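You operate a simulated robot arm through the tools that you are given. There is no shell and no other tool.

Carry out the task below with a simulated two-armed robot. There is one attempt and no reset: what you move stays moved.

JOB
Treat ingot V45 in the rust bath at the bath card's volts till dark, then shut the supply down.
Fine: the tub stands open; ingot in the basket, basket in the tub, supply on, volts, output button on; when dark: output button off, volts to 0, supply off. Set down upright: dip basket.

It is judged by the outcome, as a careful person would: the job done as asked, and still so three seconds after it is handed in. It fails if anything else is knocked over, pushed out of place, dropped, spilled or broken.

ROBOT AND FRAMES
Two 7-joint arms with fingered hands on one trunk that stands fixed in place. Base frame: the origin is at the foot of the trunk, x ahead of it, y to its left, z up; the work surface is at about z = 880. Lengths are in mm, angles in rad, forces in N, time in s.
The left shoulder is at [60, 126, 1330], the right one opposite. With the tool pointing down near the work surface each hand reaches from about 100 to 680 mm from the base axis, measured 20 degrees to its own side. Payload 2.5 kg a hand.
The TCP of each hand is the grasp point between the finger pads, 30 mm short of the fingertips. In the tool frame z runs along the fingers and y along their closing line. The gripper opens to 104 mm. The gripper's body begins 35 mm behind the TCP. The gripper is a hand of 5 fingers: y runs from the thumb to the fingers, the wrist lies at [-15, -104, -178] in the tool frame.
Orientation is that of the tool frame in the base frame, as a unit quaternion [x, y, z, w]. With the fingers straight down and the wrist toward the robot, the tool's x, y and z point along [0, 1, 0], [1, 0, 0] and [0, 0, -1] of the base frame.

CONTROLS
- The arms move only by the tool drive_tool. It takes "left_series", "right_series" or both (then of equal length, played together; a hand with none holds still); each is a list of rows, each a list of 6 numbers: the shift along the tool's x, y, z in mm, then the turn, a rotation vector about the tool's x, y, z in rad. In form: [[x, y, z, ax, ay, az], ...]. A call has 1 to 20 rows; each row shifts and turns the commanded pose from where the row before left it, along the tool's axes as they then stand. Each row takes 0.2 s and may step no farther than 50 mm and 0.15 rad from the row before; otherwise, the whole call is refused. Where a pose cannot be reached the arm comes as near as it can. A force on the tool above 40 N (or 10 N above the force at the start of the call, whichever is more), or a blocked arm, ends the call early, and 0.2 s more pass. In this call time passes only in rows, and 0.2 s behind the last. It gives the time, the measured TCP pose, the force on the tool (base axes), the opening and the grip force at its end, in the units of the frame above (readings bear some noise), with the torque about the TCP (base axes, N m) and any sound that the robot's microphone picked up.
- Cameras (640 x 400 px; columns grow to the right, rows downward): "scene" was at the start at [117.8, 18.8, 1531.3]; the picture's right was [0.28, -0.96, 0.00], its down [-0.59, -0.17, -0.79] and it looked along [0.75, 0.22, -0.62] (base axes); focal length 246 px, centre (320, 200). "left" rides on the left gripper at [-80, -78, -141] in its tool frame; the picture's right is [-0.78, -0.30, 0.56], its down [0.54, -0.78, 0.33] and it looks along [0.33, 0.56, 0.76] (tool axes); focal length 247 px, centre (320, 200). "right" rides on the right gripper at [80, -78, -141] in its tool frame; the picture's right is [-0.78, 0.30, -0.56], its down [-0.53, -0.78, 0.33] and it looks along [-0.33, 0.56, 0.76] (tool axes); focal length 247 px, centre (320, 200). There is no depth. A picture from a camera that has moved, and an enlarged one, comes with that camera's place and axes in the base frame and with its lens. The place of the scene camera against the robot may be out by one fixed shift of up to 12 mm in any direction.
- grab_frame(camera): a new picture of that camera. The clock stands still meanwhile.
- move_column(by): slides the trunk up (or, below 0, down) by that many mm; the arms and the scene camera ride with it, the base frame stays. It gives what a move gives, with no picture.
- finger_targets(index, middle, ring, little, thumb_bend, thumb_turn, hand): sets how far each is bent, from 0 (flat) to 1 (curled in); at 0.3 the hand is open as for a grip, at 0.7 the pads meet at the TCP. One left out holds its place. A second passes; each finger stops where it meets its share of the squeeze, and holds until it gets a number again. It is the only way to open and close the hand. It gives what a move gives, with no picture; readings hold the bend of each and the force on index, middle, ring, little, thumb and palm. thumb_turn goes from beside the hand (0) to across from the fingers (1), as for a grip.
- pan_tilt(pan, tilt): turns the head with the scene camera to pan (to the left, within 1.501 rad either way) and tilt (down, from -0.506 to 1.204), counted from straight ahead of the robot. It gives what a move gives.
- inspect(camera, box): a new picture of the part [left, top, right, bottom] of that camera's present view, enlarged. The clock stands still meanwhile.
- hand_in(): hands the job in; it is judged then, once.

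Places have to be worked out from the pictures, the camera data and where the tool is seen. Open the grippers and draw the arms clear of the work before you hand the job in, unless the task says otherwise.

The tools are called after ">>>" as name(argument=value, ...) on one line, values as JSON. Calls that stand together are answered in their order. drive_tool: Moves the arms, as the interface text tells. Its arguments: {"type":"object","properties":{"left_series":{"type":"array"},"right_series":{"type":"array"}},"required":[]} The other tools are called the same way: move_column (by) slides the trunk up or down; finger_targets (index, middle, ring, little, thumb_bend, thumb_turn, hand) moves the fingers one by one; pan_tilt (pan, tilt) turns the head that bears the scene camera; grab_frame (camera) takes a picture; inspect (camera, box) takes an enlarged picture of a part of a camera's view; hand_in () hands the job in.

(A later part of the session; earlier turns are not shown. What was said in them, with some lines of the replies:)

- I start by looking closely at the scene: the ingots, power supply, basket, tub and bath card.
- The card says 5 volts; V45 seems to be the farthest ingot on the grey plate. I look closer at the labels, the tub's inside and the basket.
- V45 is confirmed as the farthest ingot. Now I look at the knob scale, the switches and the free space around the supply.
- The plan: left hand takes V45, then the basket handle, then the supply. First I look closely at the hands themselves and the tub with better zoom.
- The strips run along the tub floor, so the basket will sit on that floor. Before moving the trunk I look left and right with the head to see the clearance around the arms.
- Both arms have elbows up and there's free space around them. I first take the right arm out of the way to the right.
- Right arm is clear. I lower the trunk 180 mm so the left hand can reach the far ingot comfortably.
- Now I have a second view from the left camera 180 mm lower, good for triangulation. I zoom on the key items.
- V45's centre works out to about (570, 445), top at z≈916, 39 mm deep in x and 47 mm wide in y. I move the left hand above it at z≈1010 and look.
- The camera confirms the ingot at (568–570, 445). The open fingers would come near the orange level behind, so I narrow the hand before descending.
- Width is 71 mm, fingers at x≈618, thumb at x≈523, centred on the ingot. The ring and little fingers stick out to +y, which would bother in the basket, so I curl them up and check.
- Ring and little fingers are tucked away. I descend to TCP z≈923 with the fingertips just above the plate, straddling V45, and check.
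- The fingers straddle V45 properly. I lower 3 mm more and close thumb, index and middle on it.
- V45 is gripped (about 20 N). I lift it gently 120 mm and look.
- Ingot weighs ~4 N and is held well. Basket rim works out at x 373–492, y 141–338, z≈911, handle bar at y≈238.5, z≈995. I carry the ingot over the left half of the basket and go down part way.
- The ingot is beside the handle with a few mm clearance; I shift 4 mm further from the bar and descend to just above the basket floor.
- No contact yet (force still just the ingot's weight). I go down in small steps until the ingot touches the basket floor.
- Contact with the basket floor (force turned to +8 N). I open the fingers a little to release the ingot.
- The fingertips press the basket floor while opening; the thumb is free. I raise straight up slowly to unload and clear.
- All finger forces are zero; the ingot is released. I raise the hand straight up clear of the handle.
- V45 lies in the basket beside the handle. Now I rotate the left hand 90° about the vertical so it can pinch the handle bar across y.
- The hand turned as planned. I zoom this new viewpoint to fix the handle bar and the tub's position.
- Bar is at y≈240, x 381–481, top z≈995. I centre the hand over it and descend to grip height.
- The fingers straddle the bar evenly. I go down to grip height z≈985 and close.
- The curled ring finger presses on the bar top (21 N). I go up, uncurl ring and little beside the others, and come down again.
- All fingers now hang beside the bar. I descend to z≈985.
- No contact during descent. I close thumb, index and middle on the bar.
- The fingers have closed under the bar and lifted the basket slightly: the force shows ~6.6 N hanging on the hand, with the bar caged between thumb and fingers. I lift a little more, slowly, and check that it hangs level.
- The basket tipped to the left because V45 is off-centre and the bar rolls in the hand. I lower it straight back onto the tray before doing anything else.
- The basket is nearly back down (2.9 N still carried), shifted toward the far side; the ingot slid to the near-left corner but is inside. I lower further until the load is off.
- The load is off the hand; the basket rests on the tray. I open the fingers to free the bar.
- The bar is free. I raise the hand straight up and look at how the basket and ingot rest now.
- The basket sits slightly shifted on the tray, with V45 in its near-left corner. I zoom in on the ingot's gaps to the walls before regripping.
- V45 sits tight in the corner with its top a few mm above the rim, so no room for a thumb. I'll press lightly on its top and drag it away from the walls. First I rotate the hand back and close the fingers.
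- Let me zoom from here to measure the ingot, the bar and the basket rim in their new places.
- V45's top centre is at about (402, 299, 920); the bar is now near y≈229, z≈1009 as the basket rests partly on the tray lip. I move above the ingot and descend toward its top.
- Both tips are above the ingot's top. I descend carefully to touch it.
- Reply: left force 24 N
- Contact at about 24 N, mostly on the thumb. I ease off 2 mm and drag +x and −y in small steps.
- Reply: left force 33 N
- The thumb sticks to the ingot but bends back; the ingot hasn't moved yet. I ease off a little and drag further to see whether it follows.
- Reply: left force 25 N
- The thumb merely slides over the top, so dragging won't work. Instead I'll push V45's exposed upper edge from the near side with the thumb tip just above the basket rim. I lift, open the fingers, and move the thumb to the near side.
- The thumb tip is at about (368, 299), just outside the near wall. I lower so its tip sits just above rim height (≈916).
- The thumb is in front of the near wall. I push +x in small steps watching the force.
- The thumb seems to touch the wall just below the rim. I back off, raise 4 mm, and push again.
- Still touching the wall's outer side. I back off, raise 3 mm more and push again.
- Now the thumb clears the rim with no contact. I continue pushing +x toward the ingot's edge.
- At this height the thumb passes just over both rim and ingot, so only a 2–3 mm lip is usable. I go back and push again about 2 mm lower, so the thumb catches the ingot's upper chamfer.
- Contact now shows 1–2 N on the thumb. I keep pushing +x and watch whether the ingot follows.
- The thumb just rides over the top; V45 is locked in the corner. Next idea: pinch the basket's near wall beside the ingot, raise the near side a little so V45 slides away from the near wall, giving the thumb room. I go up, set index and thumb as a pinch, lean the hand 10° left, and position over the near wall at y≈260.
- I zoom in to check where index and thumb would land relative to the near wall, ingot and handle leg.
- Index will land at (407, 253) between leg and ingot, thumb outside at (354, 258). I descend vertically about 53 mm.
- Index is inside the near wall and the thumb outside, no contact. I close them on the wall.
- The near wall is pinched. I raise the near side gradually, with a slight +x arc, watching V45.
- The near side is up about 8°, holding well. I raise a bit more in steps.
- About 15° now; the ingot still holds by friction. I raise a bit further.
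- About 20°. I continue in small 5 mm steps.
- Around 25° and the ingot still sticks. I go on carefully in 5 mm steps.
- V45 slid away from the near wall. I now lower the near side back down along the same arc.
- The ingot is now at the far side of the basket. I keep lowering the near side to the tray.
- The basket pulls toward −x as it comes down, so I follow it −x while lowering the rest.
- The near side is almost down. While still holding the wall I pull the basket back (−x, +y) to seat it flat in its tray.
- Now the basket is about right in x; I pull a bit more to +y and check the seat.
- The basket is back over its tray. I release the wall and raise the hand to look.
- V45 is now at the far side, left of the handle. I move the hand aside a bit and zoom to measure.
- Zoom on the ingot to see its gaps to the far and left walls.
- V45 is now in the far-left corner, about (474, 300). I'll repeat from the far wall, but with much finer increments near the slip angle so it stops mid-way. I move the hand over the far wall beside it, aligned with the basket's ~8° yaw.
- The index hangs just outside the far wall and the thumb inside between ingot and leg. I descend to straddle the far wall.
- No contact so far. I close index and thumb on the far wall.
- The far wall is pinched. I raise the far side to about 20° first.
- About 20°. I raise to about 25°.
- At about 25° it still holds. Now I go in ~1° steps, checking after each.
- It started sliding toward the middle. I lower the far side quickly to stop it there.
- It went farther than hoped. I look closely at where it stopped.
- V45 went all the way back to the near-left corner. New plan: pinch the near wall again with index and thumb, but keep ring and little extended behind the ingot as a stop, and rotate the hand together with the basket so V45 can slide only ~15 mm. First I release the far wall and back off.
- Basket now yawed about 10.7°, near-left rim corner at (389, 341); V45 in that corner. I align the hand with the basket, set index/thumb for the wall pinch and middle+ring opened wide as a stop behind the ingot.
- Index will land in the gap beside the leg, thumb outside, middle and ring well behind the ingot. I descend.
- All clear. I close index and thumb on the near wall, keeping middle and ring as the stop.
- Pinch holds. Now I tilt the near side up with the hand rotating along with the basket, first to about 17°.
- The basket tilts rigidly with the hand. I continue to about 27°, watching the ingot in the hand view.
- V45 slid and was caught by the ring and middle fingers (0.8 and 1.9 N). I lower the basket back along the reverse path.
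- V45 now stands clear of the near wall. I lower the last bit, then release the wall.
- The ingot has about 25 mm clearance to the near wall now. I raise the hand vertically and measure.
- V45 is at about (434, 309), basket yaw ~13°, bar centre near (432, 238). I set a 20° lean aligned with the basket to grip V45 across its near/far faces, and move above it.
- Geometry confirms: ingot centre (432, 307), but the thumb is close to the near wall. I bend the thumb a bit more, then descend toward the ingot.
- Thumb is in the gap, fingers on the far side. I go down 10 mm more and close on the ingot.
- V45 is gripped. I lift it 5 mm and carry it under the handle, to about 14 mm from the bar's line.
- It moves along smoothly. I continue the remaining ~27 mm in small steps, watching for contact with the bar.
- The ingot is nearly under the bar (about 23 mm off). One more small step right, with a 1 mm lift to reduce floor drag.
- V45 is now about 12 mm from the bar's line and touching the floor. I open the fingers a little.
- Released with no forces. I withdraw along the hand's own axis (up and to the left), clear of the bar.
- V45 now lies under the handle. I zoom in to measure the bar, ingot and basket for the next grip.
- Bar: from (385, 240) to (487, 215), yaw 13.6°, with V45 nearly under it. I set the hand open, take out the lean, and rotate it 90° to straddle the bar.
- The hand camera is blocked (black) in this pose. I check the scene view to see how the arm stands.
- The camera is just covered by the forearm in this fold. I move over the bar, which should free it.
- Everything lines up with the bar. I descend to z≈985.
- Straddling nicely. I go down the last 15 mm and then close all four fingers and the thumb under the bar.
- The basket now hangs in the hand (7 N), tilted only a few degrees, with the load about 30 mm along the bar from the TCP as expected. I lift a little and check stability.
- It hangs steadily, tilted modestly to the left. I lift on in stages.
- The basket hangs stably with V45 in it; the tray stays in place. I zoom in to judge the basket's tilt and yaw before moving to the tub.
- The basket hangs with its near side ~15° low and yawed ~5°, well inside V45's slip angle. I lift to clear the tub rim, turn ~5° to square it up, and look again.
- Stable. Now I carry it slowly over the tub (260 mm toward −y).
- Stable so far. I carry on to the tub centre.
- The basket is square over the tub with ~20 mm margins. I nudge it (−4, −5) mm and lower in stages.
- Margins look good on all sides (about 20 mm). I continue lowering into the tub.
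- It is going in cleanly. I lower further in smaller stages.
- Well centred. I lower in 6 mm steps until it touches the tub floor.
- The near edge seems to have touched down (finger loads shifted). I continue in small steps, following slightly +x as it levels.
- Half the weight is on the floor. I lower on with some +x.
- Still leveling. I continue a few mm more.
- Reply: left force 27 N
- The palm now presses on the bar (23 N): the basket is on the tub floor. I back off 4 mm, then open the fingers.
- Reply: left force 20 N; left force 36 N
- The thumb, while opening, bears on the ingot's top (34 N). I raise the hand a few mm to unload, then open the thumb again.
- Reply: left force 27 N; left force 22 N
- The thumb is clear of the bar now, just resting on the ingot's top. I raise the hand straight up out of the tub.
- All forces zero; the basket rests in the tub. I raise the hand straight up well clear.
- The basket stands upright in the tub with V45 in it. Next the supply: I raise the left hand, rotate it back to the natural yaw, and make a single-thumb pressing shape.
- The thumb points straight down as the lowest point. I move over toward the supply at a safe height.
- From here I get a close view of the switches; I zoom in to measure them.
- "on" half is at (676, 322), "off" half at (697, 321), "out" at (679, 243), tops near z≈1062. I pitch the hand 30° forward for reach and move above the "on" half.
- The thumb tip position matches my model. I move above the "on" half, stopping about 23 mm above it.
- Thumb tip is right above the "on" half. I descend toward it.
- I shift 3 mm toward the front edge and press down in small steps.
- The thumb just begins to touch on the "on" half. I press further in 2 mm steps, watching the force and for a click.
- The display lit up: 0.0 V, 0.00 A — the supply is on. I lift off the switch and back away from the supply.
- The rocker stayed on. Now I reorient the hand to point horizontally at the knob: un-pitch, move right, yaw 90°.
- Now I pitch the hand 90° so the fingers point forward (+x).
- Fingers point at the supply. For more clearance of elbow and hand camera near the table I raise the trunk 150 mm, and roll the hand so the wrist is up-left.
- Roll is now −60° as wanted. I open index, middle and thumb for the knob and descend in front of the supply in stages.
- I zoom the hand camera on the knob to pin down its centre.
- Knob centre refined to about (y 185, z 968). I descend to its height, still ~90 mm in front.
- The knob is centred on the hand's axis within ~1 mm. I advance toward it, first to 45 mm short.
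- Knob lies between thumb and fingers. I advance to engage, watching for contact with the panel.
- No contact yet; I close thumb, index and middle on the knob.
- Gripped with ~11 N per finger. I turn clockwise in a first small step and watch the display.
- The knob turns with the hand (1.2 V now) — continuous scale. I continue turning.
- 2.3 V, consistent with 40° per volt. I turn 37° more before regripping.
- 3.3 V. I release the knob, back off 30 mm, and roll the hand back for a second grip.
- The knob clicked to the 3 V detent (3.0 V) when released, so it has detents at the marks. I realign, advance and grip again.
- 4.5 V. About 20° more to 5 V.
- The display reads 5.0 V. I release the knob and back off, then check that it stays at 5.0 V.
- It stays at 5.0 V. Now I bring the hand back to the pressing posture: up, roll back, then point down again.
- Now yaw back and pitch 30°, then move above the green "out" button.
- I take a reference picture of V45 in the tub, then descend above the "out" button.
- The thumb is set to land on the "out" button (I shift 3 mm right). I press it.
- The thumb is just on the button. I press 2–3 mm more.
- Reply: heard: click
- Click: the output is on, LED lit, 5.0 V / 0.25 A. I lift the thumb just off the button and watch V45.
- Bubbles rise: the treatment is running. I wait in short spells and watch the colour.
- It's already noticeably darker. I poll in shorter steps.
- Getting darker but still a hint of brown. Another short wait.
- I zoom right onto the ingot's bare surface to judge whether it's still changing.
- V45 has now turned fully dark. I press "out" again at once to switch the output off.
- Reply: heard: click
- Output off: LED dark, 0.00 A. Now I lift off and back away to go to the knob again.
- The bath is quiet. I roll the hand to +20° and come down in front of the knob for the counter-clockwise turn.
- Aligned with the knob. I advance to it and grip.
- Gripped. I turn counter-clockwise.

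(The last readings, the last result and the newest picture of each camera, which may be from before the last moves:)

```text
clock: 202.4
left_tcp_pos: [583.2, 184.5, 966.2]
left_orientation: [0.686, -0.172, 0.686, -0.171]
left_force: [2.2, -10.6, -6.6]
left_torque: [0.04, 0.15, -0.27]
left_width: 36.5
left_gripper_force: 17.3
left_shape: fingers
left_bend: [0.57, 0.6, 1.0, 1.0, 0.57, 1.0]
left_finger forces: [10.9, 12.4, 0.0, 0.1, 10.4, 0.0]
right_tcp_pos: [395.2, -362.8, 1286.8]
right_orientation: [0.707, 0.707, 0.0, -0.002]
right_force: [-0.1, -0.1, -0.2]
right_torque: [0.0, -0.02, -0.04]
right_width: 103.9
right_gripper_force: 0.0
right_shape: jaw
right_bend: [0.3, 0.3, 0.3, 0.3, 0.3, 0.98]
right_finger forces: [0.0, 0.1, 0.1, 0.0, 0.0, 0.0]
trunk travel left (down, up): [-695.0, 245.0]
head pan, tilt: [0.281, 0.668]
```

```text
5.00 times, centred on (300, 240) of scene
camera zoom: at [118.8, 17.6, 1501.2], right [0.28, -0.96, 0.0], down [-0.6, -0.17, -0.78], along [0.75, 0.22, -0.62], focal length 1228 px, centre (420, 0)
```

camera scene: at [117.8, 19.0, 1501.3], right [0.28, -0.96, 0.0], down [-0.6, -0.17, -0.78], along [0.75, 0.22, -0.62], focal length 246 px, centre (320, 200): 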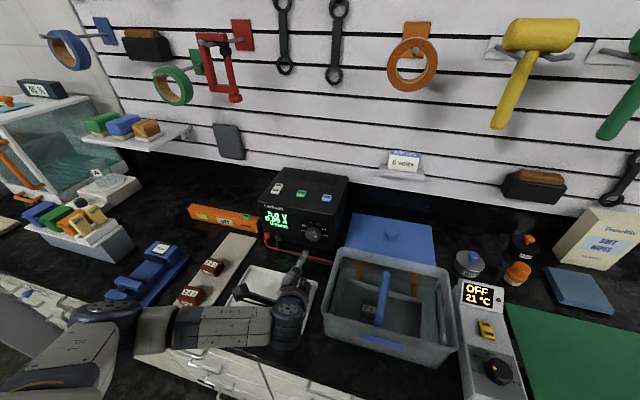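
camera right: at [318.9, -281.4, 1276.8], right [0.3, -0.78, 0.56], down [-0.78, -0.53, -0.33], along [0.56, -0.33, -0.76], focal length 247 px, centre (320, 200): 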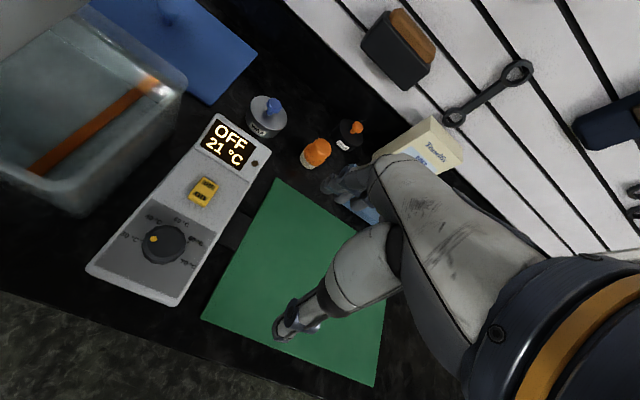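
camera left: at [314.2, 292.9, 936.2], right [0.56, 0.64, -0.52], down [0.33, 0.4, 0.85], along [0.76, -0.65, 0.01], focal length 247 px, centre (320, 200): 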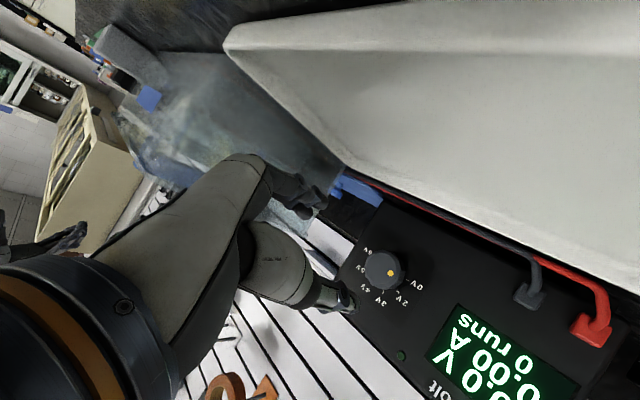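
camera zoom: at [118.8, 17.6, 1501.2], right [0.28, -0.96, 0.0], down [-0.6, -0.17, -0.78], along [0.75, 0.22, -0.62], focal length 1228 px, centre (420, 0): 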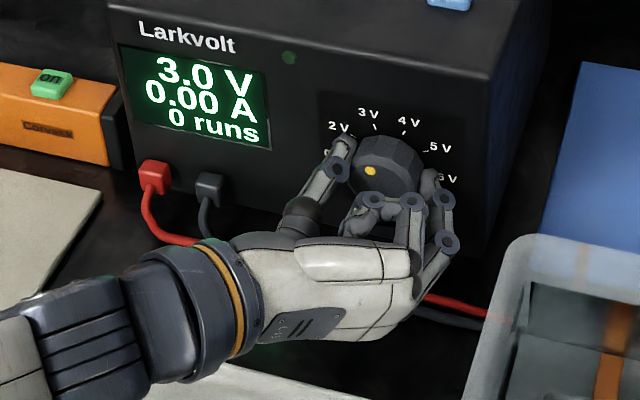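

3.0 V. I release, back off, roll forward again for the second half.

>>> finger_targets(hand="left", index=0.43, middle=0.43, thumb_bend=0.43)

>>> drive_tool(left_series=[[0, 0, -10, 0, 0, 0], [0, 0, -20, 0, 0, 0], [0, 0, 0, 0, 0, 0.13], [0, 0, 0, 0, 0, 0.13], [0, 0, 0, 0, 0, 0.13], [0, 0, 0, 0, 0, 0.13], [0, 0, 0, 0, 0, 0.13], [0, 0, 0, 0, 0, 0.13], [0, 0, 0, 0, 0, 0.13], [0, 0, 0, 0, 0, 0.13], [0, 0, 0, 0, 0, 0.13], [0, 0, 0, 0, 0, 0.13], [0, 0, 0, 0, 0, 0.13]])

>>> inspect(camera="scene", box=[250, 200, 350, 280])

```text
clock: 203.4
left_tcp_pos: [582.1, 184.8, 966.5]
left_orientation: [0.686, -0.171, 0.686, -0.172]
left_force: [0.1, -0.1, 0.1]
left_torque: [0.0, 0.0, -0.03]
left_width: 69.7
left_gripper_force: 0.0
left_shape: fingers
left_bend: [0.43, 0.43, 1.0, 1.0, 0.43, 0.99]
left_finger forces: [0.0, 0.0, 0.1, 0.0, 0.1, 0.0]
right_tcp_pos: [394.2, -360.8, 1285.7]
right_orientation: [0.707, 0.707, 0.0, -0.001]
right_force: [0.2, -0.8, 0.4]
right_torque: [0.03, 0.06, -0.01]
right_width: 103.6
right_gripper_force: 0.0
right_shape: jaw
right_bend: [0.3, 0.3, 0.3, 0.3, 0.3, 0.98]
right_finger forces: [0.1, 0.0, 0.1, 0.1, 0.0, 0.0]
trunk travel left (down, up): [-695.0, 245.0]
head pan, tilt: [0.281, 0.668]
```

```text
clock: 206.2
left_tcp_pos: [554.2, 185.3, 966.9]
left_orientation: [-0.404, 0.581, -0.405, 0.579]
left_force: [-0.9, 0.1, 0.4]
left_torque: [0.0, 0.01, 0.01]
left_width: 69.8
left_gripper_force: 0.1
left_shape: fingers
left_bend: [0.43, 0.43, 1.0, 1.0, 0.43, 0.99]
left_finger forces: [0.1, 0.0, 0.1, 0.0, 0.0, 0.0]
right_tcp_pos: [394.7, -361.1, 1285.7]
right_orientation: [0.707, 0.707, 0.0, 0.0]
right_force: [0.8, 0.5, -0.7]
right_torque: [-0.02, 0.03, -0.01]
right_width: 103.8
right_gripper_force: 0.1
right_shape: jaw
right_bend: [0.3, 0.3, 0.3, 0.3, 0.3, 0.98]
right_finger forces: [0.0, 0.1, 0.0, 0.0, 0.0, 0.0]
trunk travel left (down, up): [-695.0, 245.0]
head pan, tilt: [0.281, 0.668]
```

```text
5.00 times, centred on (300, 240) of scene
camera zoom: at [117.8, 18.8, 1501.2], right [0.28, -0.96, 0.0], down [-0.6, -0.17, -0.78], along [0.75, 0.22, -0.62], focal length 1228 px, centre (420, 0)
```

zoom: 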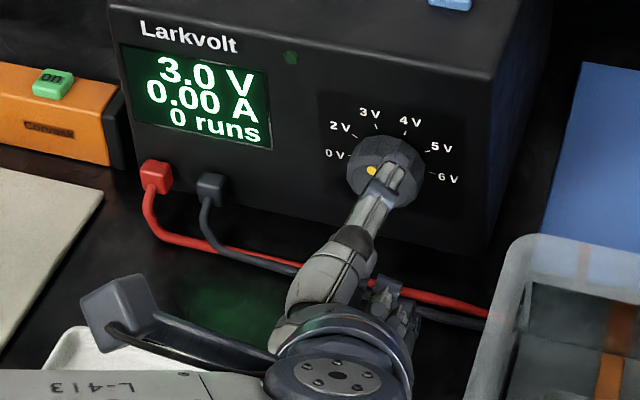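

I realign by a few mm, advance, grip, and turn the remaining 80° counter-clockwise.

>>> drive_tool(left_series=[[-3.2, -2.1, 0, 0, 0, 0], [0, 0, 16, 0, 0, 0], [0, 0, 10, 0, 0, 0], [0, 0, 4, 0, 0, 0]])

>>> finger_targets(hand="left", index=0.75, middle=0.75, thumb_bend=0.75)

>>> drive_tool(left_series=[[0, 0.4, 0, 0, 0, -0.13], [0, 0.4, 0, 0, 0, -0.13], [0, 0.4, 0, 0, 0, -0.13], [0, 0.4, 0, 0, 0, -0.13], [0, 0.4, 0, 0, 0, -0.13], [0, 0.4, 0, 0, 0, -0.13], [0, 0.4, 0, 0, 0, -0.13], [0, 0.4, 0, 0, 0, -0.13]])

>>> inspect(camera="scene", box=[250, 200, 350, 280])

```text
clock: 207.2
left_tcp_pos: [583.4, 188.6, 968.8]
left_orientation: [-0.405, 0.58, -0.405, 0.58]
left_force: [-0.4, -0.4, -1.2]
left_torque: [-0.02, 0.01, -0.03]
left_width: 69.7
left_gripper_force: 0.0
left_shape: fingers
left_bend: [0.43, 0.43, 1.0, 1.0, 0.43, 0.99]
left_finger forces: [0.0, 0.0, 0.1, 0.1, 0.1, 0.1]
right_tcp_pos: [395.0, -360.7, 1286.1]
right_orientation: [0.707, 0.707, 0.0, 0.0]
right_force: [0.4, 0.4, -0.8]
right_torque: [0.0, 0.01, -0.02]
right_width: 103.4
right_gripper_force: 0.2
right_shape: jaw
right_bend: [0.3, 0.3, 0.3, 0.3, 0.3, 0.98]
right_finger forces: [0.0, 0.0, 0.0, 0.0, 0.0, 0.0]
trunk travel left (down, up): [-695.0, 245.0]
head pan, tilt: [0.281, 0.668]
```

```text
clock: 208.2
left_tcp_pos: [583.9, 189.8, 967.2]
left_orientation: [-0.406, 0.58, -0.404, 0.579]
left_force: [3.6, 3.0, -7.5]
left_torque: [-0.01, 0.1, 0.01]
left_width: 35.6
left_gripper_force: 17.0
left_shape: fingers
left_bend: [0.59, 0.6, 1.0, 1.0, 0.56, 1.0]
left_finger forces: [10.1, 11.4, 0.0, 0.0, 13.0, 0.0]
right_tcp_pos: [396.0, -360.8, 1285.2]
right_orientation: [0.707, 0.708, -0.001, 0.0]
right_force: [-0.6, -0.3, -1.2]
right_torque: [-0.03, 0.0, 0.01]
right_width: 103.6
right_gripper_force: 0.1
right_shape: jaw
right_bend: [0.3, 0.3, 0.3, 0.3, 0.3, 0.98]
right_finger forces: [0.1, 0.0, 0.1, 0.1, 0.1, 0.0]
trunk travel left (down, up): [-695.0, 245.0]
head pan, tilt: [0.281, 0.668]
```

```text
clock: 210.0
left_tcp_pos: [584.0, 186.1, 966.1]
left_orientation: [0.641, -0.301, 0.64, -0.299]
left_force: [2.1, -6.6, -10.5]
left_torque: [0.07, 0.23, -0.18]
left_width: 35.4
left_gripper_force: 17.9
left_shape: fingers
left_bend: [0.58, 0.59, 1.0, 1.0, 0.58, 1.0]
left_finger forces: [11.1, 12.8, 0.0, 0.0, 11.4, 0.0]
right_tcp_pos: [395.3, -361.7, 1285.8]
right_orientation: [0.707, 0.707, 0.0, 0.001]
right_force: [-0.6, 0.0, 0.6]
right_torque: [0.0, 0.0, -0.02]
right_width: 103.7
right_gripper_force: 0.0
right_shape: jaw
right_bend: [0.3, 0.3, 0.3, 0.3, 0.3, 0.98]
right_finger forces: [0.0, 0.0, 0.0, 0.1, 0.1, 0.0]
trunk travel left (down, up): [-695.0, 245.0]
head pan, tilt: [0.281, 0.668]
```

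```text
5.00 times, centred on (300, 240) of scene
camera zoom: at [119.2, 18.3, 1501.1], right [0.28, -0.96, 0.0], down [-0.6, -0.17, -0.78], along [0.75, 0.22, -0.62], focal length 1228 px, centre (420, 0)
```

zoom: 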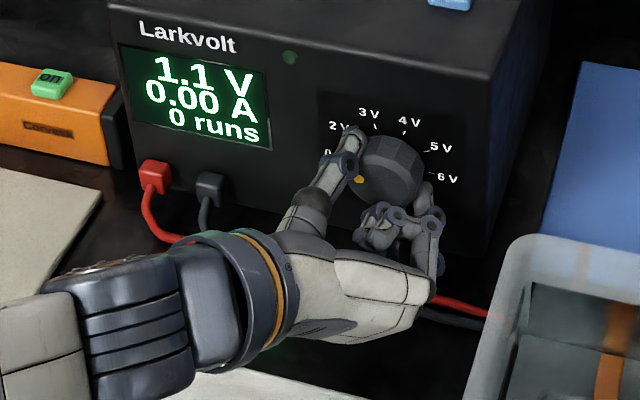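

1.1 V; about 22° left.

>>> drive_tool(left_series=[[0, 0.4, 0, 0, 0, -0.13], [0, 0.4, 0, 0, 0, -0.13], [0, 0.4, 0, 0, 0, -0.13]])

>>> inspect(camera="scene", box=[250, 200, 350, 280])

>>> finger_targets(hand="left", index=0.43, middle=0.43, thumb_bend=0.43)

>>> drive_tool(left_series=[[0, 0, -10, 0, 0, 0], [0, 0, -25, 0, 0, 0], [0, 0, -40, 0, 0, 0], [0, 0, -30, 0, 0, 0]])

>>> inspect(camera="scene", box=[240, 190, 360, 290])

```text
clock: 210.8
left_tcp_pos: [582.7, 184.2, 965.8]
left_orientation: [0.687, -0.171, 0.686, -0.169]
left_force: [1.1, -11.7, -6.9]
left_torque: [0.03, 0.13, -0.27]
left_width: 35.5
left_gripper_force: 17.5
left_shape: fingers
left_bend: [0.58, 0.59, 1.0, 1.0, 0.58, 1.0]
left_finger forces: [11.3, 13.2, 0.0, 0.0, 11.0, 0.1]
right_tcp_pos: [396.6, -363.1, 1285.9]
right_orientation: [0.707, 0.707, -0.001, -0.001]
right_force: [-0.2, 0.0, 0.0]
right_torque: [0.0, 0.02, -0.01]
right_width: 103.8
right_gripper_force: 0.0
right_shape: jaw
right_bend: [0.3, 0.3, 0.3, 0.3, 0.3, 0.98]
right_finger forces: [0.0, 0.0, 0.0, 0.0, 0.0, 0.0]
trunk travel left (down, up): [-695.0, 245.0]
head pan, tilt: [0.281, 0.668]
```

```text
5.00 times, centred on (300, 240) of scene
camera zoom: at [118.8, 17.6, 1501.2], right [0.28, -0.96, 0.0], down [-0.6, -0.17, -0.78], along [0.75, 0.22, -0.62], focal length 1228 px, centre (420, 0)
```

zoom: 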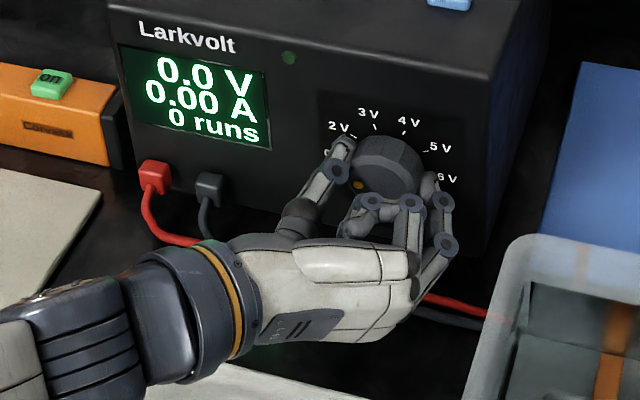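

```text
clock: 211.8
left_tcp_pos: [583.4, 186.4, 965.7]
left_orientation: [0.686, -0.172, 0.686, -0.17]
left_force: [-1.1, 0.8, 0.4]
left_torque: [-0.03, -0.03, -0.01]
left_width: 69.8
left_gripper_force: 0.0
left_shape: fingers
left_bend: [0.43, 0.43, 1.0, 1.0, 0.43, 0.99]
left_finger forces: [0.0, 0.1, 0.1, 0.0, 0.0, 0.0]
right_tcp_pos: [394.0, -360.7, 1286.7]
right_orientation: [0.707, 0.707, 0.0, 0.0]
right_force: [-0.1, 0.8, 0.0]
right_torque: [-0.03, 0.0, -0.03]
right_width: 103.7
right_gripper_force: 0.1
right_shape: jaw
right_bend: [0.3, 0.3, 0.3, 0.3, 0.3, 0.98]
right_finger forces: [0.1, 0.0, 0.1, 0.1, 0.0, 0.0]
trunk travel left (down, up): [-695.0, 245.0]
head pan, tilt: [0.281, 0.668]
```

```text
clock: 212.8
left_tcp_pos: [477.3, 185.9, 966.8]
left_orientation: [0.686, -0.172, 0.685, -0.172]
left_force: [0.0, -0.9, 0.2]
left_torque: [-0.01, 0.0, 0.0]
left_width: 69.7
left_gripper_force: 0.0
left_shape: fingers
left_bend: [0.43, 0.43, 1.0, 1.0, 0.43, 0.99]
left_finger forces: [0.1, 0.1, 0.0, 0.0, 0.0, 0.0]
right_tcp_pos: [395.2, -360.1, 1286.7]
right_orientation: [0.707, 0.707, 0.0, 0.0]
right_force: [0.5, -0.1, -0.3]
right_torque: [-0.02, -0.02, -0.04]
right_width: 103.4
right_gripper_force: 0.0
right_shape: jaw
right_bend: [0.3, 0.3, 0.3, 0.3, 0.3, 0.98]
right_finger forces: [0.0, 0.0, 0.1, 0.1, 0.0, 0.0]
trunk travel left (down, up): [-695.0, 245.0]
head pan, tilt: [0.281, 0.668]
```

```text
4.00 times, centred on (300, 240) of scene
camera zoom: at [117.5, 18.9, 1501.3], right [0.28, -0.96, 0.0], down [-0.6, -0.17, -0.78], along [0.75, 0.22, -0.62], focal length 982 px, centre (400, 40)
```

zoom: 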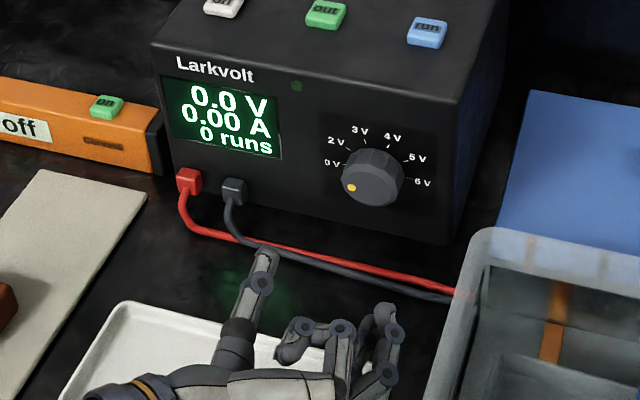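

0.0 V. Now to the rocker: raise, reorient to the pressing posture again.

>>> drive_tool(left_series=[[35.2, -19.1, 0, 0, 0, 0], [35.2, -19.1, 0, 0, 0, 0], [35.2, -19.1, 0, 0, 0, 0], [35.2, -19.1, 0, 0, 0, 0], [35.2, -19.1, 0, 0, 0, 0], [35.2, -19.1, 0, 0, 0, 0], [0, 0, 0, 0, 0, -0.1243], [0, 0, 0, 0, 0, -0.1243], [0, 0, 0, 0, 0, -0.1243], [0, 0, 0, 0, 0, -0.1243]])

>>> finger_targets(hand="left", index=1.0, middle=1.0, ring=1.0, little=1.0, thumb_bend=0.69)

>>> drive_tool(left_series=[[0, 0, 0, 0, -0.1428, 0], [0, 0, 0, 0, -0.1428, 0], [0, 0, 0, 0, -0.1428, 0], [0, 0, 0, 0, -0.1428, 0], [0, 0, 0, 0, -0.1428, 0], [0, 0, 0, 0, -0.1428, 0], [0, 0, 0, 0, -0.1428, 0], [0, 0, 0, 0, -0.1428, 0], [0, 0, 0, 0, -0.1428, 0], [0, 0, 0, 0, -0.1428, 0], [0, 0, 0, 0, -0.1428, 0]])

>>> drive_tool(left_series=[[0, 0, 0, 0, 0, -0.1428], [0, 0, 0, 0, 0, -0.1428], [0, 0, 0, 0, 0, -0.1428], [0, 0, 0, 0, 0, -0.1428], [0, 0, 0, 0, 0, -0.1428], [0, 0, 0, 0, 0, -0.1428], [0, 0, 0, 0, 0, -0.1428], [0, 0, 0, 0, 0, -0.1428], [0, 0, 0, 0, 0, -0.1428], [0, 0, 0, 0, 0, -0.1428], [0, 0, 0, 0, 0, -0.1428], [0, 0, 0, -0.131, 0, 0], [0, 0, 0, -0.131, 0, 0], [0, 0, 0, -0.131, 0, 0], [0, 0, 0, -0.131, 0, 0]])

>>> grab_frame(camera="scene")

```text
clock: 215.0
left_tcp_pos: [479.9, 189.1, 1206.7]
left_orientation: [0.707, 0.002, 0.707, 0.003]
left_force: [0.6, 0.1, 0.6]
left_torque: [0.02, -0.03, 0.04]
left_width: 69.4
left_gripper_force: 0.0
left_shape: fingers
left_bend: [0.43, 0.43, 1.0, 1.0, 0.43, 0.99]
left_finger forces: [0.0, 0.0, 0.0, 0.0, 0.0, 0.0]
right_tcp_pos: [394.7, -361.1, 1287.3]
right_orientation: [0.707, 0.707, 0.0, 0.0]
right_force: [-0.3, 0.1, -0.2]
right_torque: [0.01, 0.0, 0.02]
right_width: 103.6
right_gripper_force: 0.1
right_shape: jaw
right_bend: [0.3, 0.3, 0.3, 0.3, 0.3, 0.98]
right_finger forces: [0.0, 0.1, 0.0, 0.0, 0.1, 0.0]
trunk travel left (down, up): [-695.0, 245.0]
head pan, tilt: [0.281, 0.668]
```

```text
clock: 216.0
left_tcp_pos: [478.5, 188.3, 1205.2]
left_orientation: [0.707, 0.003, 0.707, 0.003]
left_force: [0.3, 0.3, 0.9]
left_torque: [0.01, 0.04, 0.01]
left_width: 46.6
left_gripper_force: 0.0
left_shape: fingers
left_bend: [1.0, 1.0, 1.0, 1.0, 0.69, 1.0]
left_finger forces: [0.0, 0.1, 0.1, 0.1, 0.0, 0.0]
right_tcp_pos: [394.0, -359.9, 1286.6]
right_orientation: [0.707, 0.707, 0.001, 0.0]
right_force: [0.3, -0.4, 0.0]
right_torque: [0.01, -0.02, -0.01]
right_width: 103.9
right_gripper_force: 0.0
right_shape: jaw
right_bend: [0.3, 0.3, 0.3, 0.3, 0.3, 0.98]
right_finger forces: [0.0, 0.0, 0.1, 0.0, 0.1, 0.0]
trunk travel left (down, up): [-695.0, 245.0]
head pan, tilt: [0.281, 0.668]
```

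```text
clock: 218.4
left_tcp_pos: [480.0, 189.1, 1205.8]
left_orientation: [1.0, 0.0, -0.002, 0.004]
left_force: [-0.5, 0.2, 0.0]
left_torque: [-0.02, 0.03, -0.01]
left_width: 46.5
left_gripper_force: 0.0
left_shape: fingers
left_bend: [1.0, 1.0, 1.0, 1.0, 0.69, 1.0]
left_finger forces: [0.0, 0.0, 0.0, 0.0, 0.0, 0.0]
right_tcp_pos: [394.1, -360.8, 1285.8]
right_orientation: [0.707, 0.707, 0.0, 0.001]
right_force: [-0.4, 0.2, -0.3]
right_torque: [0.02, -0.01, 0.02]
right_width: 103.6
right_gripper_force: 0.0
right_shape: jaw
right_bend: [0.3, 0.3, 0.3, 0.3, 0.3, 0.98]
right_finger forces: [0.0, 0.1, 0.0, 0.0, 0.0, 0.0]
trunk travel left (down, up): [-695.0, 245.0]
head pan, tilt: [0.281, 0.668]
```

```text
clock: 221.6
left_tcp_pos: [477.9, 188.5, 1206.3]
left_orientation: [0.683, 0.682, 0.181, 0.187]
left_force: [0.2, 0.1, -0.9]
left_torque: [0.01, -0.03, -0.01]
left_width: 46.5
left_gripper_force: 0.0
left_shape: fingers
left_bend: [1.0, 1.0, 1.0, 1.0, 0.69, 1.0]
left_finger forces: [0.0, 0.0, 0.0, 0.0, 0.0, 0.1]
right_tcp_pos: [394.7, -361.2, 1286.9]
right_orientation: [0.707, 0.707, -0.001, 0.0]
right_force: [0.2, -0.2, -0.5]
right_torque: [-0.03, 0.0, -0.03]
right_width: 103.7
right_gripper_force: 0.1
right_shape: jaw
right_bend: [0.3, 0.3, 0.3, 0.3, 0.3, 0.98]
right_finger forces: [0.0, 0.1, 0.0, 0.0, 0.1, 0.1]
trunk travel left (down, up): [-695.0, 245.0]
head pan, tilt: [0.281, 0.668]
```

```text
taken
camera scene: at [117.6, 18.9, 1501.3], right [0.28, -0.96, 0.0], down [-0.6, -0.17, -0.78], along [0.75, 0.22, -0.62], focal length 246 px, centre (320, 200)
```

scene: 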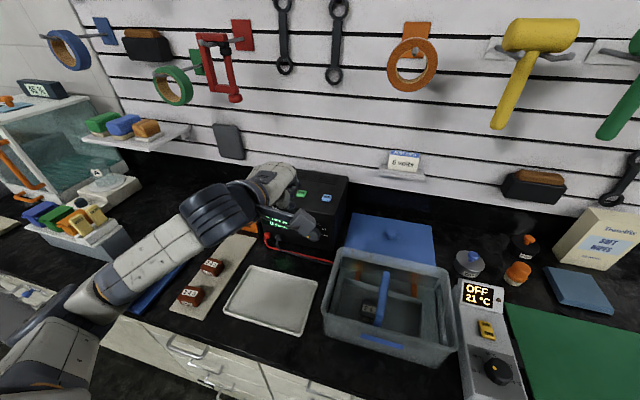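

Next I move above the rocker's "off" half.

>>> drive_tool(left_series=[[22.3, 30.7, 17.7, 0, 0, 0], [22.3, 30.7, 17.7, 0, 0, 0], [22.3, 30.7, 17.7, 0, 0, 0], [22.3, 30.7, 17.7, 0, 0, 0], [22.3, 30.7, 17.7, 0, 0, 0], [22.3, 30.7, 17.7, 0, 0, 0], [0, -22, 38.1, 0, 0, 0], [0, -22, 38.1, 0, 0, 0]])

>>> inspect(camera="left", box=[240, 190, 440, 330])

>>> inspect(camera="scene", box=[240, 140, 360, 250])

```text
clock: 223.4
left_tcp_pos: [691.2, 320.4, 1118.3]
left_orientation: [0.683, 0.683, 0.182, 0.186]
left_force: [0.1, 0.1, -1.1]
left_torque: [-0.05, 0.01, 0.0]
left_width: 46.6
left_gripper_force: 0.0
left_shape: fingers
left_bend: [1.0, 1.0, 1.0, 1.0, 0.69, 1.0]
left_finger forces: [0.0, 0.0, 0.1, 0.1, 0.1, 0.0]
right_tcp_pos: [395.6, -361.7, 1287.4]
right_orientation: [0.707, 0.707, 0.0, 0.0]
right_force: [0.3, -0.2, 0.0]
right_torque: [0.02, 0.0, -0.01]
right_width: 103.5
right_gripper_force: 0.0
right_shape: jaw
right_bend: [0.3, 0.3, 0.3, 0.3, 0.3, 0.98]
right_finger forces: [0.0, 0.1, 0.0, 0.1, 0.0, 0.0]
trunk travel left (down, up): [-695.0, 245.0]
head pan, tilt: [0.281, 0.668]
```

```text
2.86 times, centred on (340, 260) of left
camera zoom: at [553.9, 241.6, 1201.2], right [0.02, -0.78, -0.63], down [-0.5, 0.53, -0.68], along [0.86, 0.33, -0.38], focal length 706 px, centre (263, 29)
```

zoom: 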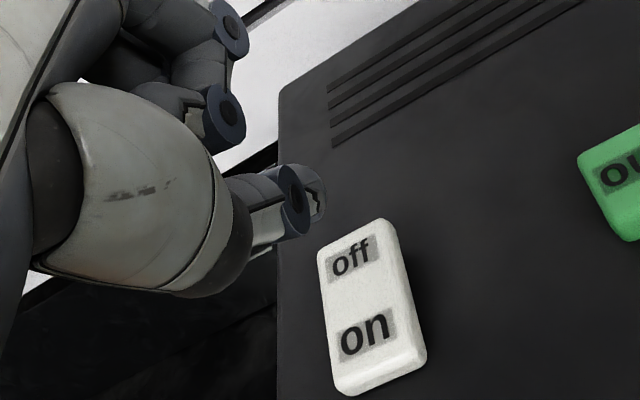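

```text
3.64 times, centred on (300, 195) of scene
camera zoom: at [118.1, 18.9, 1501.2], right [0.28, -0.96, 0.0], down [-0.6, -0.17, -0.78], along [0.75, 0.22, -0.62], focal length 893 px, centre (393, 218)
```

zoom: 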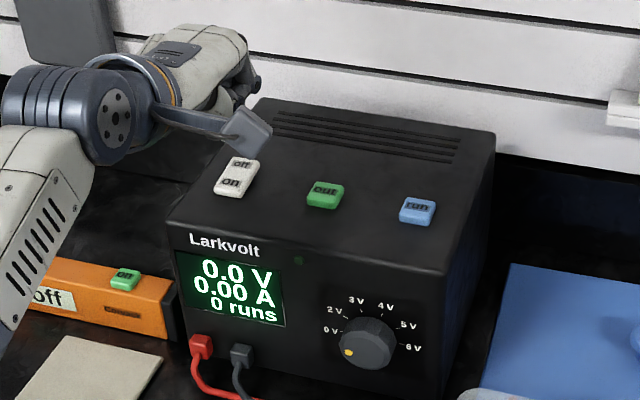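

The thumb is nearly above the "off" half; I adjust slightly and descend.

>>> drive_tool(left_series=[[2.5, -1.7, -1.0, 0, 0, 0], [0, -4.5, 7.8, 0, 0, 0], [0, -3.5, 6.06, 0, 0, 0]])

>>> inspect(camera="left", box=[280, 220, 400, 310])

```text
clock: 224.2
left_tcp_pos: [690.1, 324.3, 1101.6]
left_orientation: [0.682, 0.684, 0.181, 0.186]
left_force: [-0.6, 0.8, -0.5]
left_torque: [0.01, -0.02, 0.02]
left_width: 46.6
left_gripper_force: 0.1
left_shape: fingers
left_bend: [1.0, 1.0, 1.0, 1.0, 0.69, 1.0]
left_finger forces: [0.0, 0.0, 0.0, 0.0, 0.0, 0.1]
right_tcp_pos: [395.3, -361.9, 1286.1]
right_orientation: [0.707, 0.707, 0.0, 0.0]
right_force: [0.4, -0.7, 0.3]
right_torque: [0.01, 0.0, 0.0]
right_width: 103.5
right_gripper_force: 0.0
right_shape: jaw
right_bend: [0.3, 0.3, 0.3, 0.3, 0.3, 0.98]
right_finger forces: [0.0, 0.0, 0.0, 0.0, 0.0, 0.0]
trunk travel left (down, up): [-695.0, 245.0]
head pan, tilt: [0.281, 0.668]
```

```text
4.44 times, centred on (340, 265) of left
camera zoom: at [552.3, 244.9, 1185.5], right [0.02, -0.78, -0.62], down [-0.51, 0.53, -0.68], along [0.86, 0.33, -0.38], focal length 1098 px, centre (231, -89)
```

zoom: 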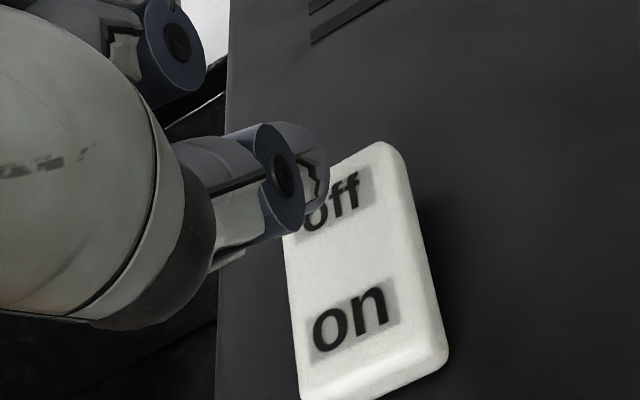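

It will land on the centre of "off". I press down in small steps.

>>> drive_tool(left_series=[[0, -2, 3.46, 0, 0, 0], [0, -1, 1.73, 0, 0, 0], [0, -1, 1.73, 0, 0, 0]])

>>> inspect(camera="scene", box=[240, 140, 360, 250])

```text
clock: 225.0
left_tcp_pos: [688.6, 324.2, 1093.2]
left_orientation: [0.682, 0.683, 0.182, 0.187]
left_force: [-0.5, -0.4, 1.6]
left_torque: [-0.02, 0.02, -0.01]
left_width: 46.2
left_gripper_force: 0.6
left_shape: fingers
left_bend: [1.0, 1.0, 1.0, 1.0, 0.7, 1.0]
left_finger forces: [0.0, 0.0, 0.0, 0.0, 1.9, 0.0]
right_tcp_pos: [391.6, -360.6, 1286.9]
right_orientation: [0.707, 0.707, -0.001, -0.001]
right_force: [-0.2, 0.4, -0.5]
right_torque: [-0.01, 0.0, -0.03]
right_width: 103.9
right_gripper_force: 0.1
right_shape: jaw
right_bend: [0.3, 0.3, 0.3, 0.3, 0.3, 0.98]
right_finger forces: [0.0, 0.1, 0.0, 0.0, 0.0, 0.0]
trunk travel left (down, up): [-695.0, 245.0]
head pan, tilt: [0.281, 0.668]
```

```text
3.64 times, centred on (300, 195) of scene
camera zoom: at [117.4, 18.8, 1501.3], right [0.28, -0.96, 0.0], down [-0.6, -0.17, -0.79], along [0.75, 0.22, -0.62], focal length 893 px, centre (393, 218)
```

zoom: 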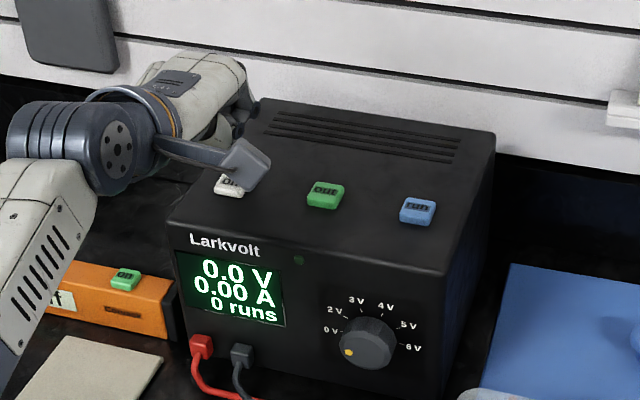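

Contact at ~2 N but still on. I press 2–3 mm more.

>>> drive_tool(left_series=[[0, -1.2, 2.1, 0, 0, 0], [0, -1.0, 1.73, 0, 0, 0]])

>>> inspect(camera="scene", box=[240, 140, 360, 250])

```text
clock: 225.6
left_tcp_pos: [689.2, 324.7, 1089.9]
left_orientation: [0.683, 0.682, 0.182, 0.188]
left_force: [-0.4, 0.7, 3.9]
left_torque: [-0.01, -0.01, -0.02]
left_width: 45.7
left_gripper_force: 2.4
left_shape: fingers
left_bend: [1.0, 1.0, 1.0, 1.0, 0.71, 1.0]
left_finger forces: [0.0, 0.0, 0.1, 0.1, 3.5, 0.0]
right_tcp_pos: [394.4, -361.3, 1286.4]
right_orientation: [0.707, 0.707, -0.001, 0.001]
right_force: [-0.3, -0.4, -0.3]
right_torque: [0.01, 0.01, 0.01]
right_width: 103.5
right_gripper_force: 0.1
right_shape: jaw
right_bend: [0.3, 0.3, 0.3, 0.3, 0.3, 0.98]
right_finger forces: [0.0, 0.1, 0.0, 0.1, 0.1, 0.0]
trunk travel left (down, up): [-695.0, 245.0]
head pan, tilt: [0.281, 0.668]
```

```text
3.64 times, centred on (300, 195) of scene
camera zoom: at [117.2, 18.7, 1501.4], right [0.28, -0.96, 0.0], down [-0.6, -0.17, -0.79], along [0.75, 0.22, -0.62], focal length 893 px, centre (393, 218)
```

zoom: 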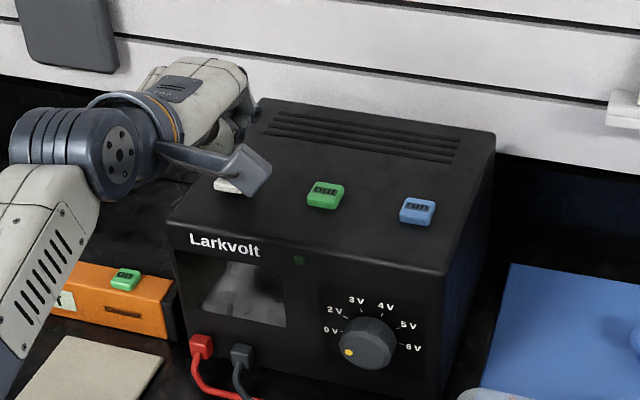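

The display is dark: the supply is off. I lift off, back away and open the hand.

>>> drive_tool(left_series=[[0, 5, -8.7, 0, 0, 0], [0, 20, -34.6, 0, 0, 0], [0, 22, -38, 0, 0, 0], [0, 15, -26, 0, 0, 0], [0, -38, -22, 0, 0, 0], [0, -38, -22, 0, 0, 0], [0, -38, -22, 0, 0, 0], [0, -38, -22, 0, 0, 0], [0, -38, -22, 0, 0, 0], [0, 0, 0, 0.131, 0, 0], [0, 0, 0, 0.131, 0, 0], [0, 0, 0, 0.131, 0, 0], [0, 0, 0, 0.131, 0, 0]])

>>> finger_targets(hand="left", index=0.3, middle=0.3, ring=0.3, little=0.3, thumb_bend=0.3, thumb_turn=1.0)

>>> grab_frame(camera="scene")

>>> inspect(camera="scene", box=[325, 240, 455, 370])

>>> inspect(camera="scene", box=[180, 160, 360, 350])

```text
clock: 228.4
left_tcp_pos: [469.5, 324.9, 1213.8]
left_orientation: [0.708, 0.707, -0.004, 0.002]
left_force: [0.7, -0.3, 0.1]
left_torque: [0.01, -0.01, -0.01]
left_width: 46.2
left_gripper_force: 0.0
left_shape: fingers
left_bend: [1.0, 1.0, 1.0, 1.0, 0.69, 1.0]
left_finger forces: [0.0, 0.0, 0.0, 0.0, 0.0, 0.0]
right_tcp_pos: [395.8, -363.1, 1286.7]
right_orientation: [0.707, 0.707, 0.0, 0.0]
right_force: [0.5, 0.0, -0.2]
right_torque: [0.03, 0.02, -0.04]
right_width: 103.7
right_gripper_force: 0.0
right_shape: jaw
right_bend: [0.3, 0.3, 0.3, 0.3, 0.3, 0.98]
right_finger forces: [0.0, 0.0, 0.0, 0.0, 0.0, 0.0]
trunk travel left (down, up): [-695.0, 245.0]
head pan, tilt: [0.281, 0.668]
```

```text
clock: 229.4
left_tcp_pos: [469.6, 325.2, 1212.4]
left_orientation: [0.708, 0.706, -0.002, 0.002]
left_force: [-0.1, -0.1, -0.2]
left_torque: [0.02, 0.0, 0.01]
left_width: 102.5
left_gripper_force: 0.1
left_shape: fingers
left_bend: [0.3, 0.3, 0.3, 0.3, 0.3, 0.98]
left_finger forces: [0.0, 0.0, 0.0, 0.0, 0.0, 0.0]
right_tcp_pos: [394.9, -361.6, 1286.2]
right_orientation: [0.707, 0.707, 0.001, -0.001]
right_force: [-0.5, -0.2, 0.4]
right_torque: [-0.01, -0.05, 0.0]
right_width: 103.6
right_gripper_force: 0.0
right_shape: jaw
right_bend: [0.3, 0.3, 0.3, 0.3, 0.3, 0.98]
right_finger forces: [0.0, 0.0, 0.1, 0.1, 0.0, 0.0]
trunk travel left (down, up): [-695.0, 245.0]
head pan, tilt: [0.281, 0.668]
```

```text
taken
camera scene: at [117.7, 18.9, 1501.2], right [0.28, -0.96, 0.0], down [-0.6, -0.17, -0.78], along [0.75, 0.22, -0.62], focal length 246 px, centre (320, 200)
```

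scene: 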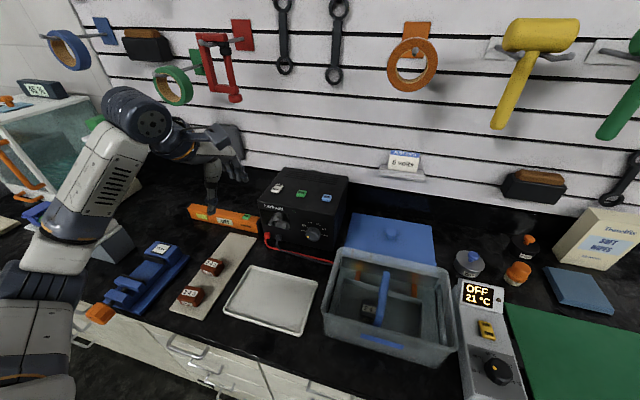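

```text
3.08 times, centred on (390, 305) of scene
camera zoom: at [117.7, 18.9, 1501.2], right [0.28, -0.96, 0.0], down [-0.6, -0.17, -0.78], along [0.75, 0.22, -0.62], focal length 756 px, centre (105, -123)
```

zoom: 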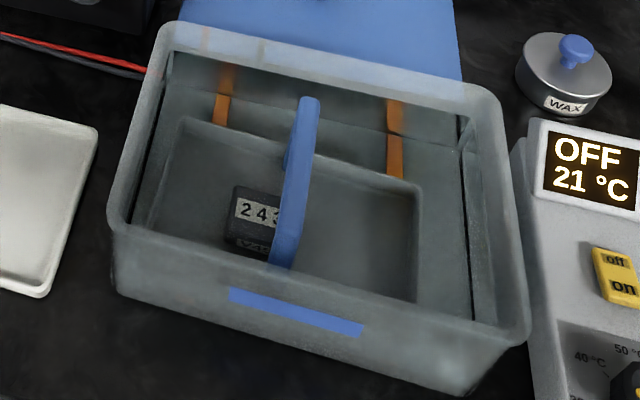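

```text
2.11 times, centred on (270, 255) of scene
camera zoom: at [117.7, 18.9, 1501.2], right [0.28, -0.96, 0.0], down [-0.6, -0.17, -0.78], along [0.75, 0.22, -0.62], focal length 517 px, centre (425, 84)
```

zoom: 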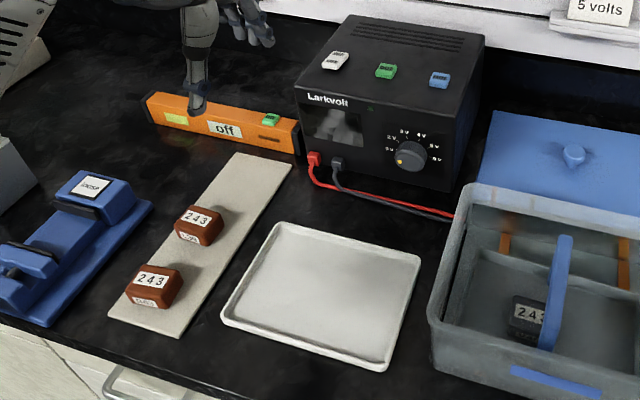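

Everything is shut down. I check closely that the basket stands level in the tub.

>>> inspect(camera="scene", box=[335, 260, 435, 345])

>>> inspect(camera="left", box=[400, 0, 640, 200])

```text
4.71 times, centred on (385, 302) of scene
camera zoom: at [117.7, 18.9, 1501.2], right [0.28, -0.96, 0.0], down [-0.6, -0.17, -0.78], along [0.75, 0.22, -0.62], focal length 1156 px, centre (14, -282)
```

zoom: 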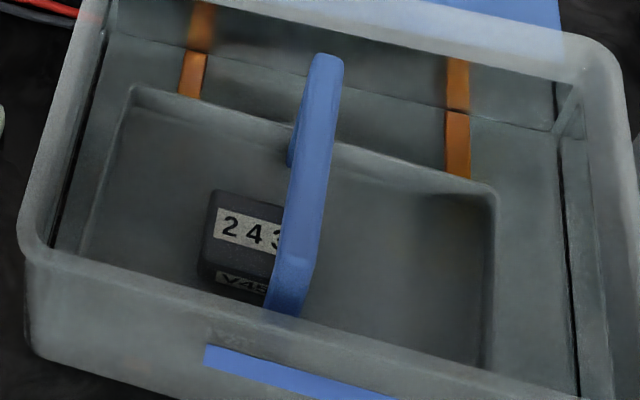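

```text
2.00 times, centred on (520, 100) of left
camera zoom: at [392.9, 245.5, 1354.8], right [-0.3, -0.78, -0.55], down [-0.78, 0.53, -0.34], along [0.56, 0.33, -0.76], focal length 494 px, centre (-80, 400)
```

zoom: 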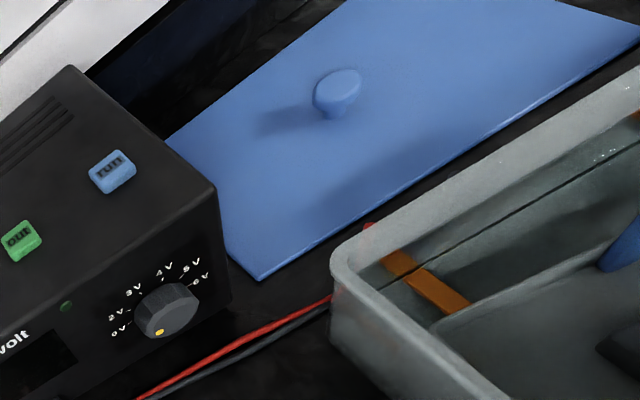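

The basket stands level (its leg is vertical in the picture) with the dark V45 inside. I draw the left arm clear.

>>> drive_tool(left_series=[[20.5, -31.8, -18.8, 0, 0, 0], [20.5, -31.8, -18.8, 0, 0, 0], [20.5, -31.8, -18.8, 0, 0, 0], [20.5, -31.8, -18.8, 0, 0, 0]])

>>> grab_frame(camera="scene")

>>> inspect(camera="scene", box=[240, 160, 360, 270])

>>> grab_frame(camera="left")

```text
clock: 230.4
left_tcp_pos: [340.9, 407.8, 1286.9]
left_orientation: [0.708, 0.706, -0.002, 0.001]
left_force: [0.1, 1.0, -0.1]
left_torque: [-0.02, 0.04, 0.01]
left_width: 103.0
left_gripper_force: 0.0
left_shape: fingers
left_bend: [0.3, 0.3, 0.3, 0.3, 0.3, 0.98]
left_finger forces: [0.0, 0.0, 0.0, 0.1, 0.0, 0.0]
right_tcp_pos: [393.9, -361.6, 1286.0]
right_orientation: [0.707, 0.707, -0.001, 0.0]
right_force: [-0.5, -0.3, 0.0]
right_torque: [-0.01, -0.02, 0.02]
right_width: 103.4
right_gripper_force: 0.1
right_shape: jaw
right_bend: [0.3, 0.3, 0.3, 0.3, 0.3, 0.98]
right_finger forces: [0.0, 0.0, 0.0, 0.0, 0.0, 0.1]
trunk travel left (down, up): [-695.0, 245.0]
head pan, tilt: [0.281, 0.668]
```

```text
taken
camera scene: at [117.4, 19.0, 1501.3], right [0.28, -0.96, 0.0], down [-0.6, -0.17, -0.78], along [0.75, 0.22, -0.62], focal length 246 px, centre (320, 200)
```

scene: 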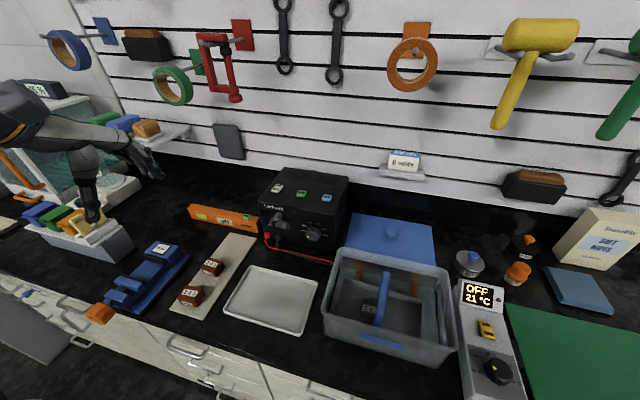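

```text
3.64 times, centred on (300, 215) of scene
camera zoom: at [117.4, 19.0, 1501.3], right [0.28, -0.96, 0.0], down [-0.6, -0.17, -0.78], along [0.75, 0.22, -0.62], focal length 893 px, centre (393, 146)
```

zoom: 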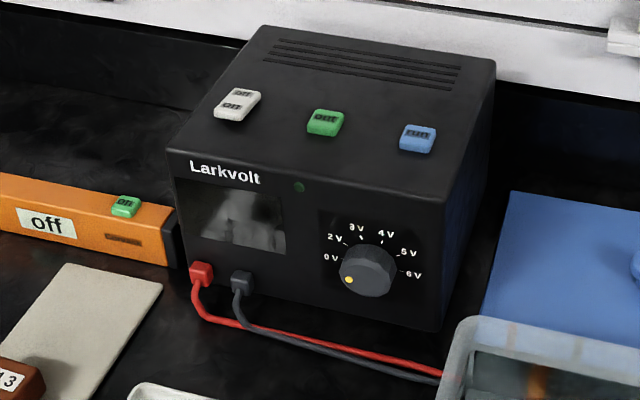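

```text
taken
camera left: at [264.9, 327.1, 1429.2], right [-0.3, -0.78, -0.55], down [-0.78, 0.53, -0.33], along [0.56, 0.33, -0.76], focal length 247 px, centre (320, 200)
```

left: 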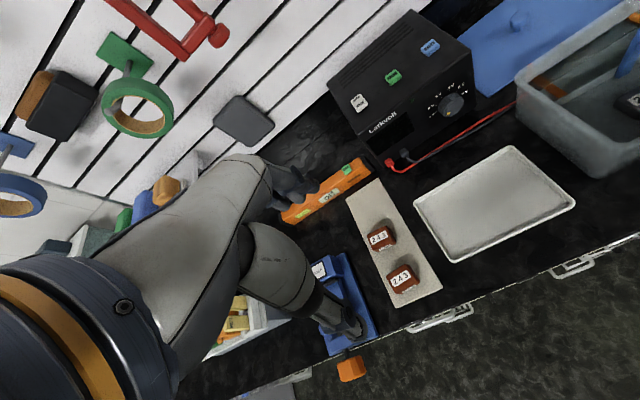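

All is as asked: V45 is dark in the upright basket in the open tub, the output is off, the knob is at 0 V and the supply is off. Both hands are open and clear, and nothing else is out of place. I hand the job in.

>>> hand_in()

```text
The job is handed in.
```

Ingot V45 has been treated in the rust bath at 5 volts, as the bath card says, and the supply is shut down. The job is handed in.

- **Treatment:** The output ran for about 5 seconds (5.0 V, 0.25 A), until V45 turned from rust-brown to fully dark. I then switched the output off.
- **Shutdown:** After output off I turned the voltage knob back to 0, then switched the supply off. The display is dark.
- **Basket:** V45 is in the dip basket, which stands upright on the floor of the open tub.
- **Rest of the bench:** The other two ingots, the tray and the lid are where they were, as far as the pictures show. Both hands are open and clear of the work.

Getting V45 under the basket handle took several tries. The first lift tipped the basket, and V45 slid into a corner. I re-seated the basket on its tray and moved V45 under the handle before carrying it to the tub. Nothing fell out of the basket.
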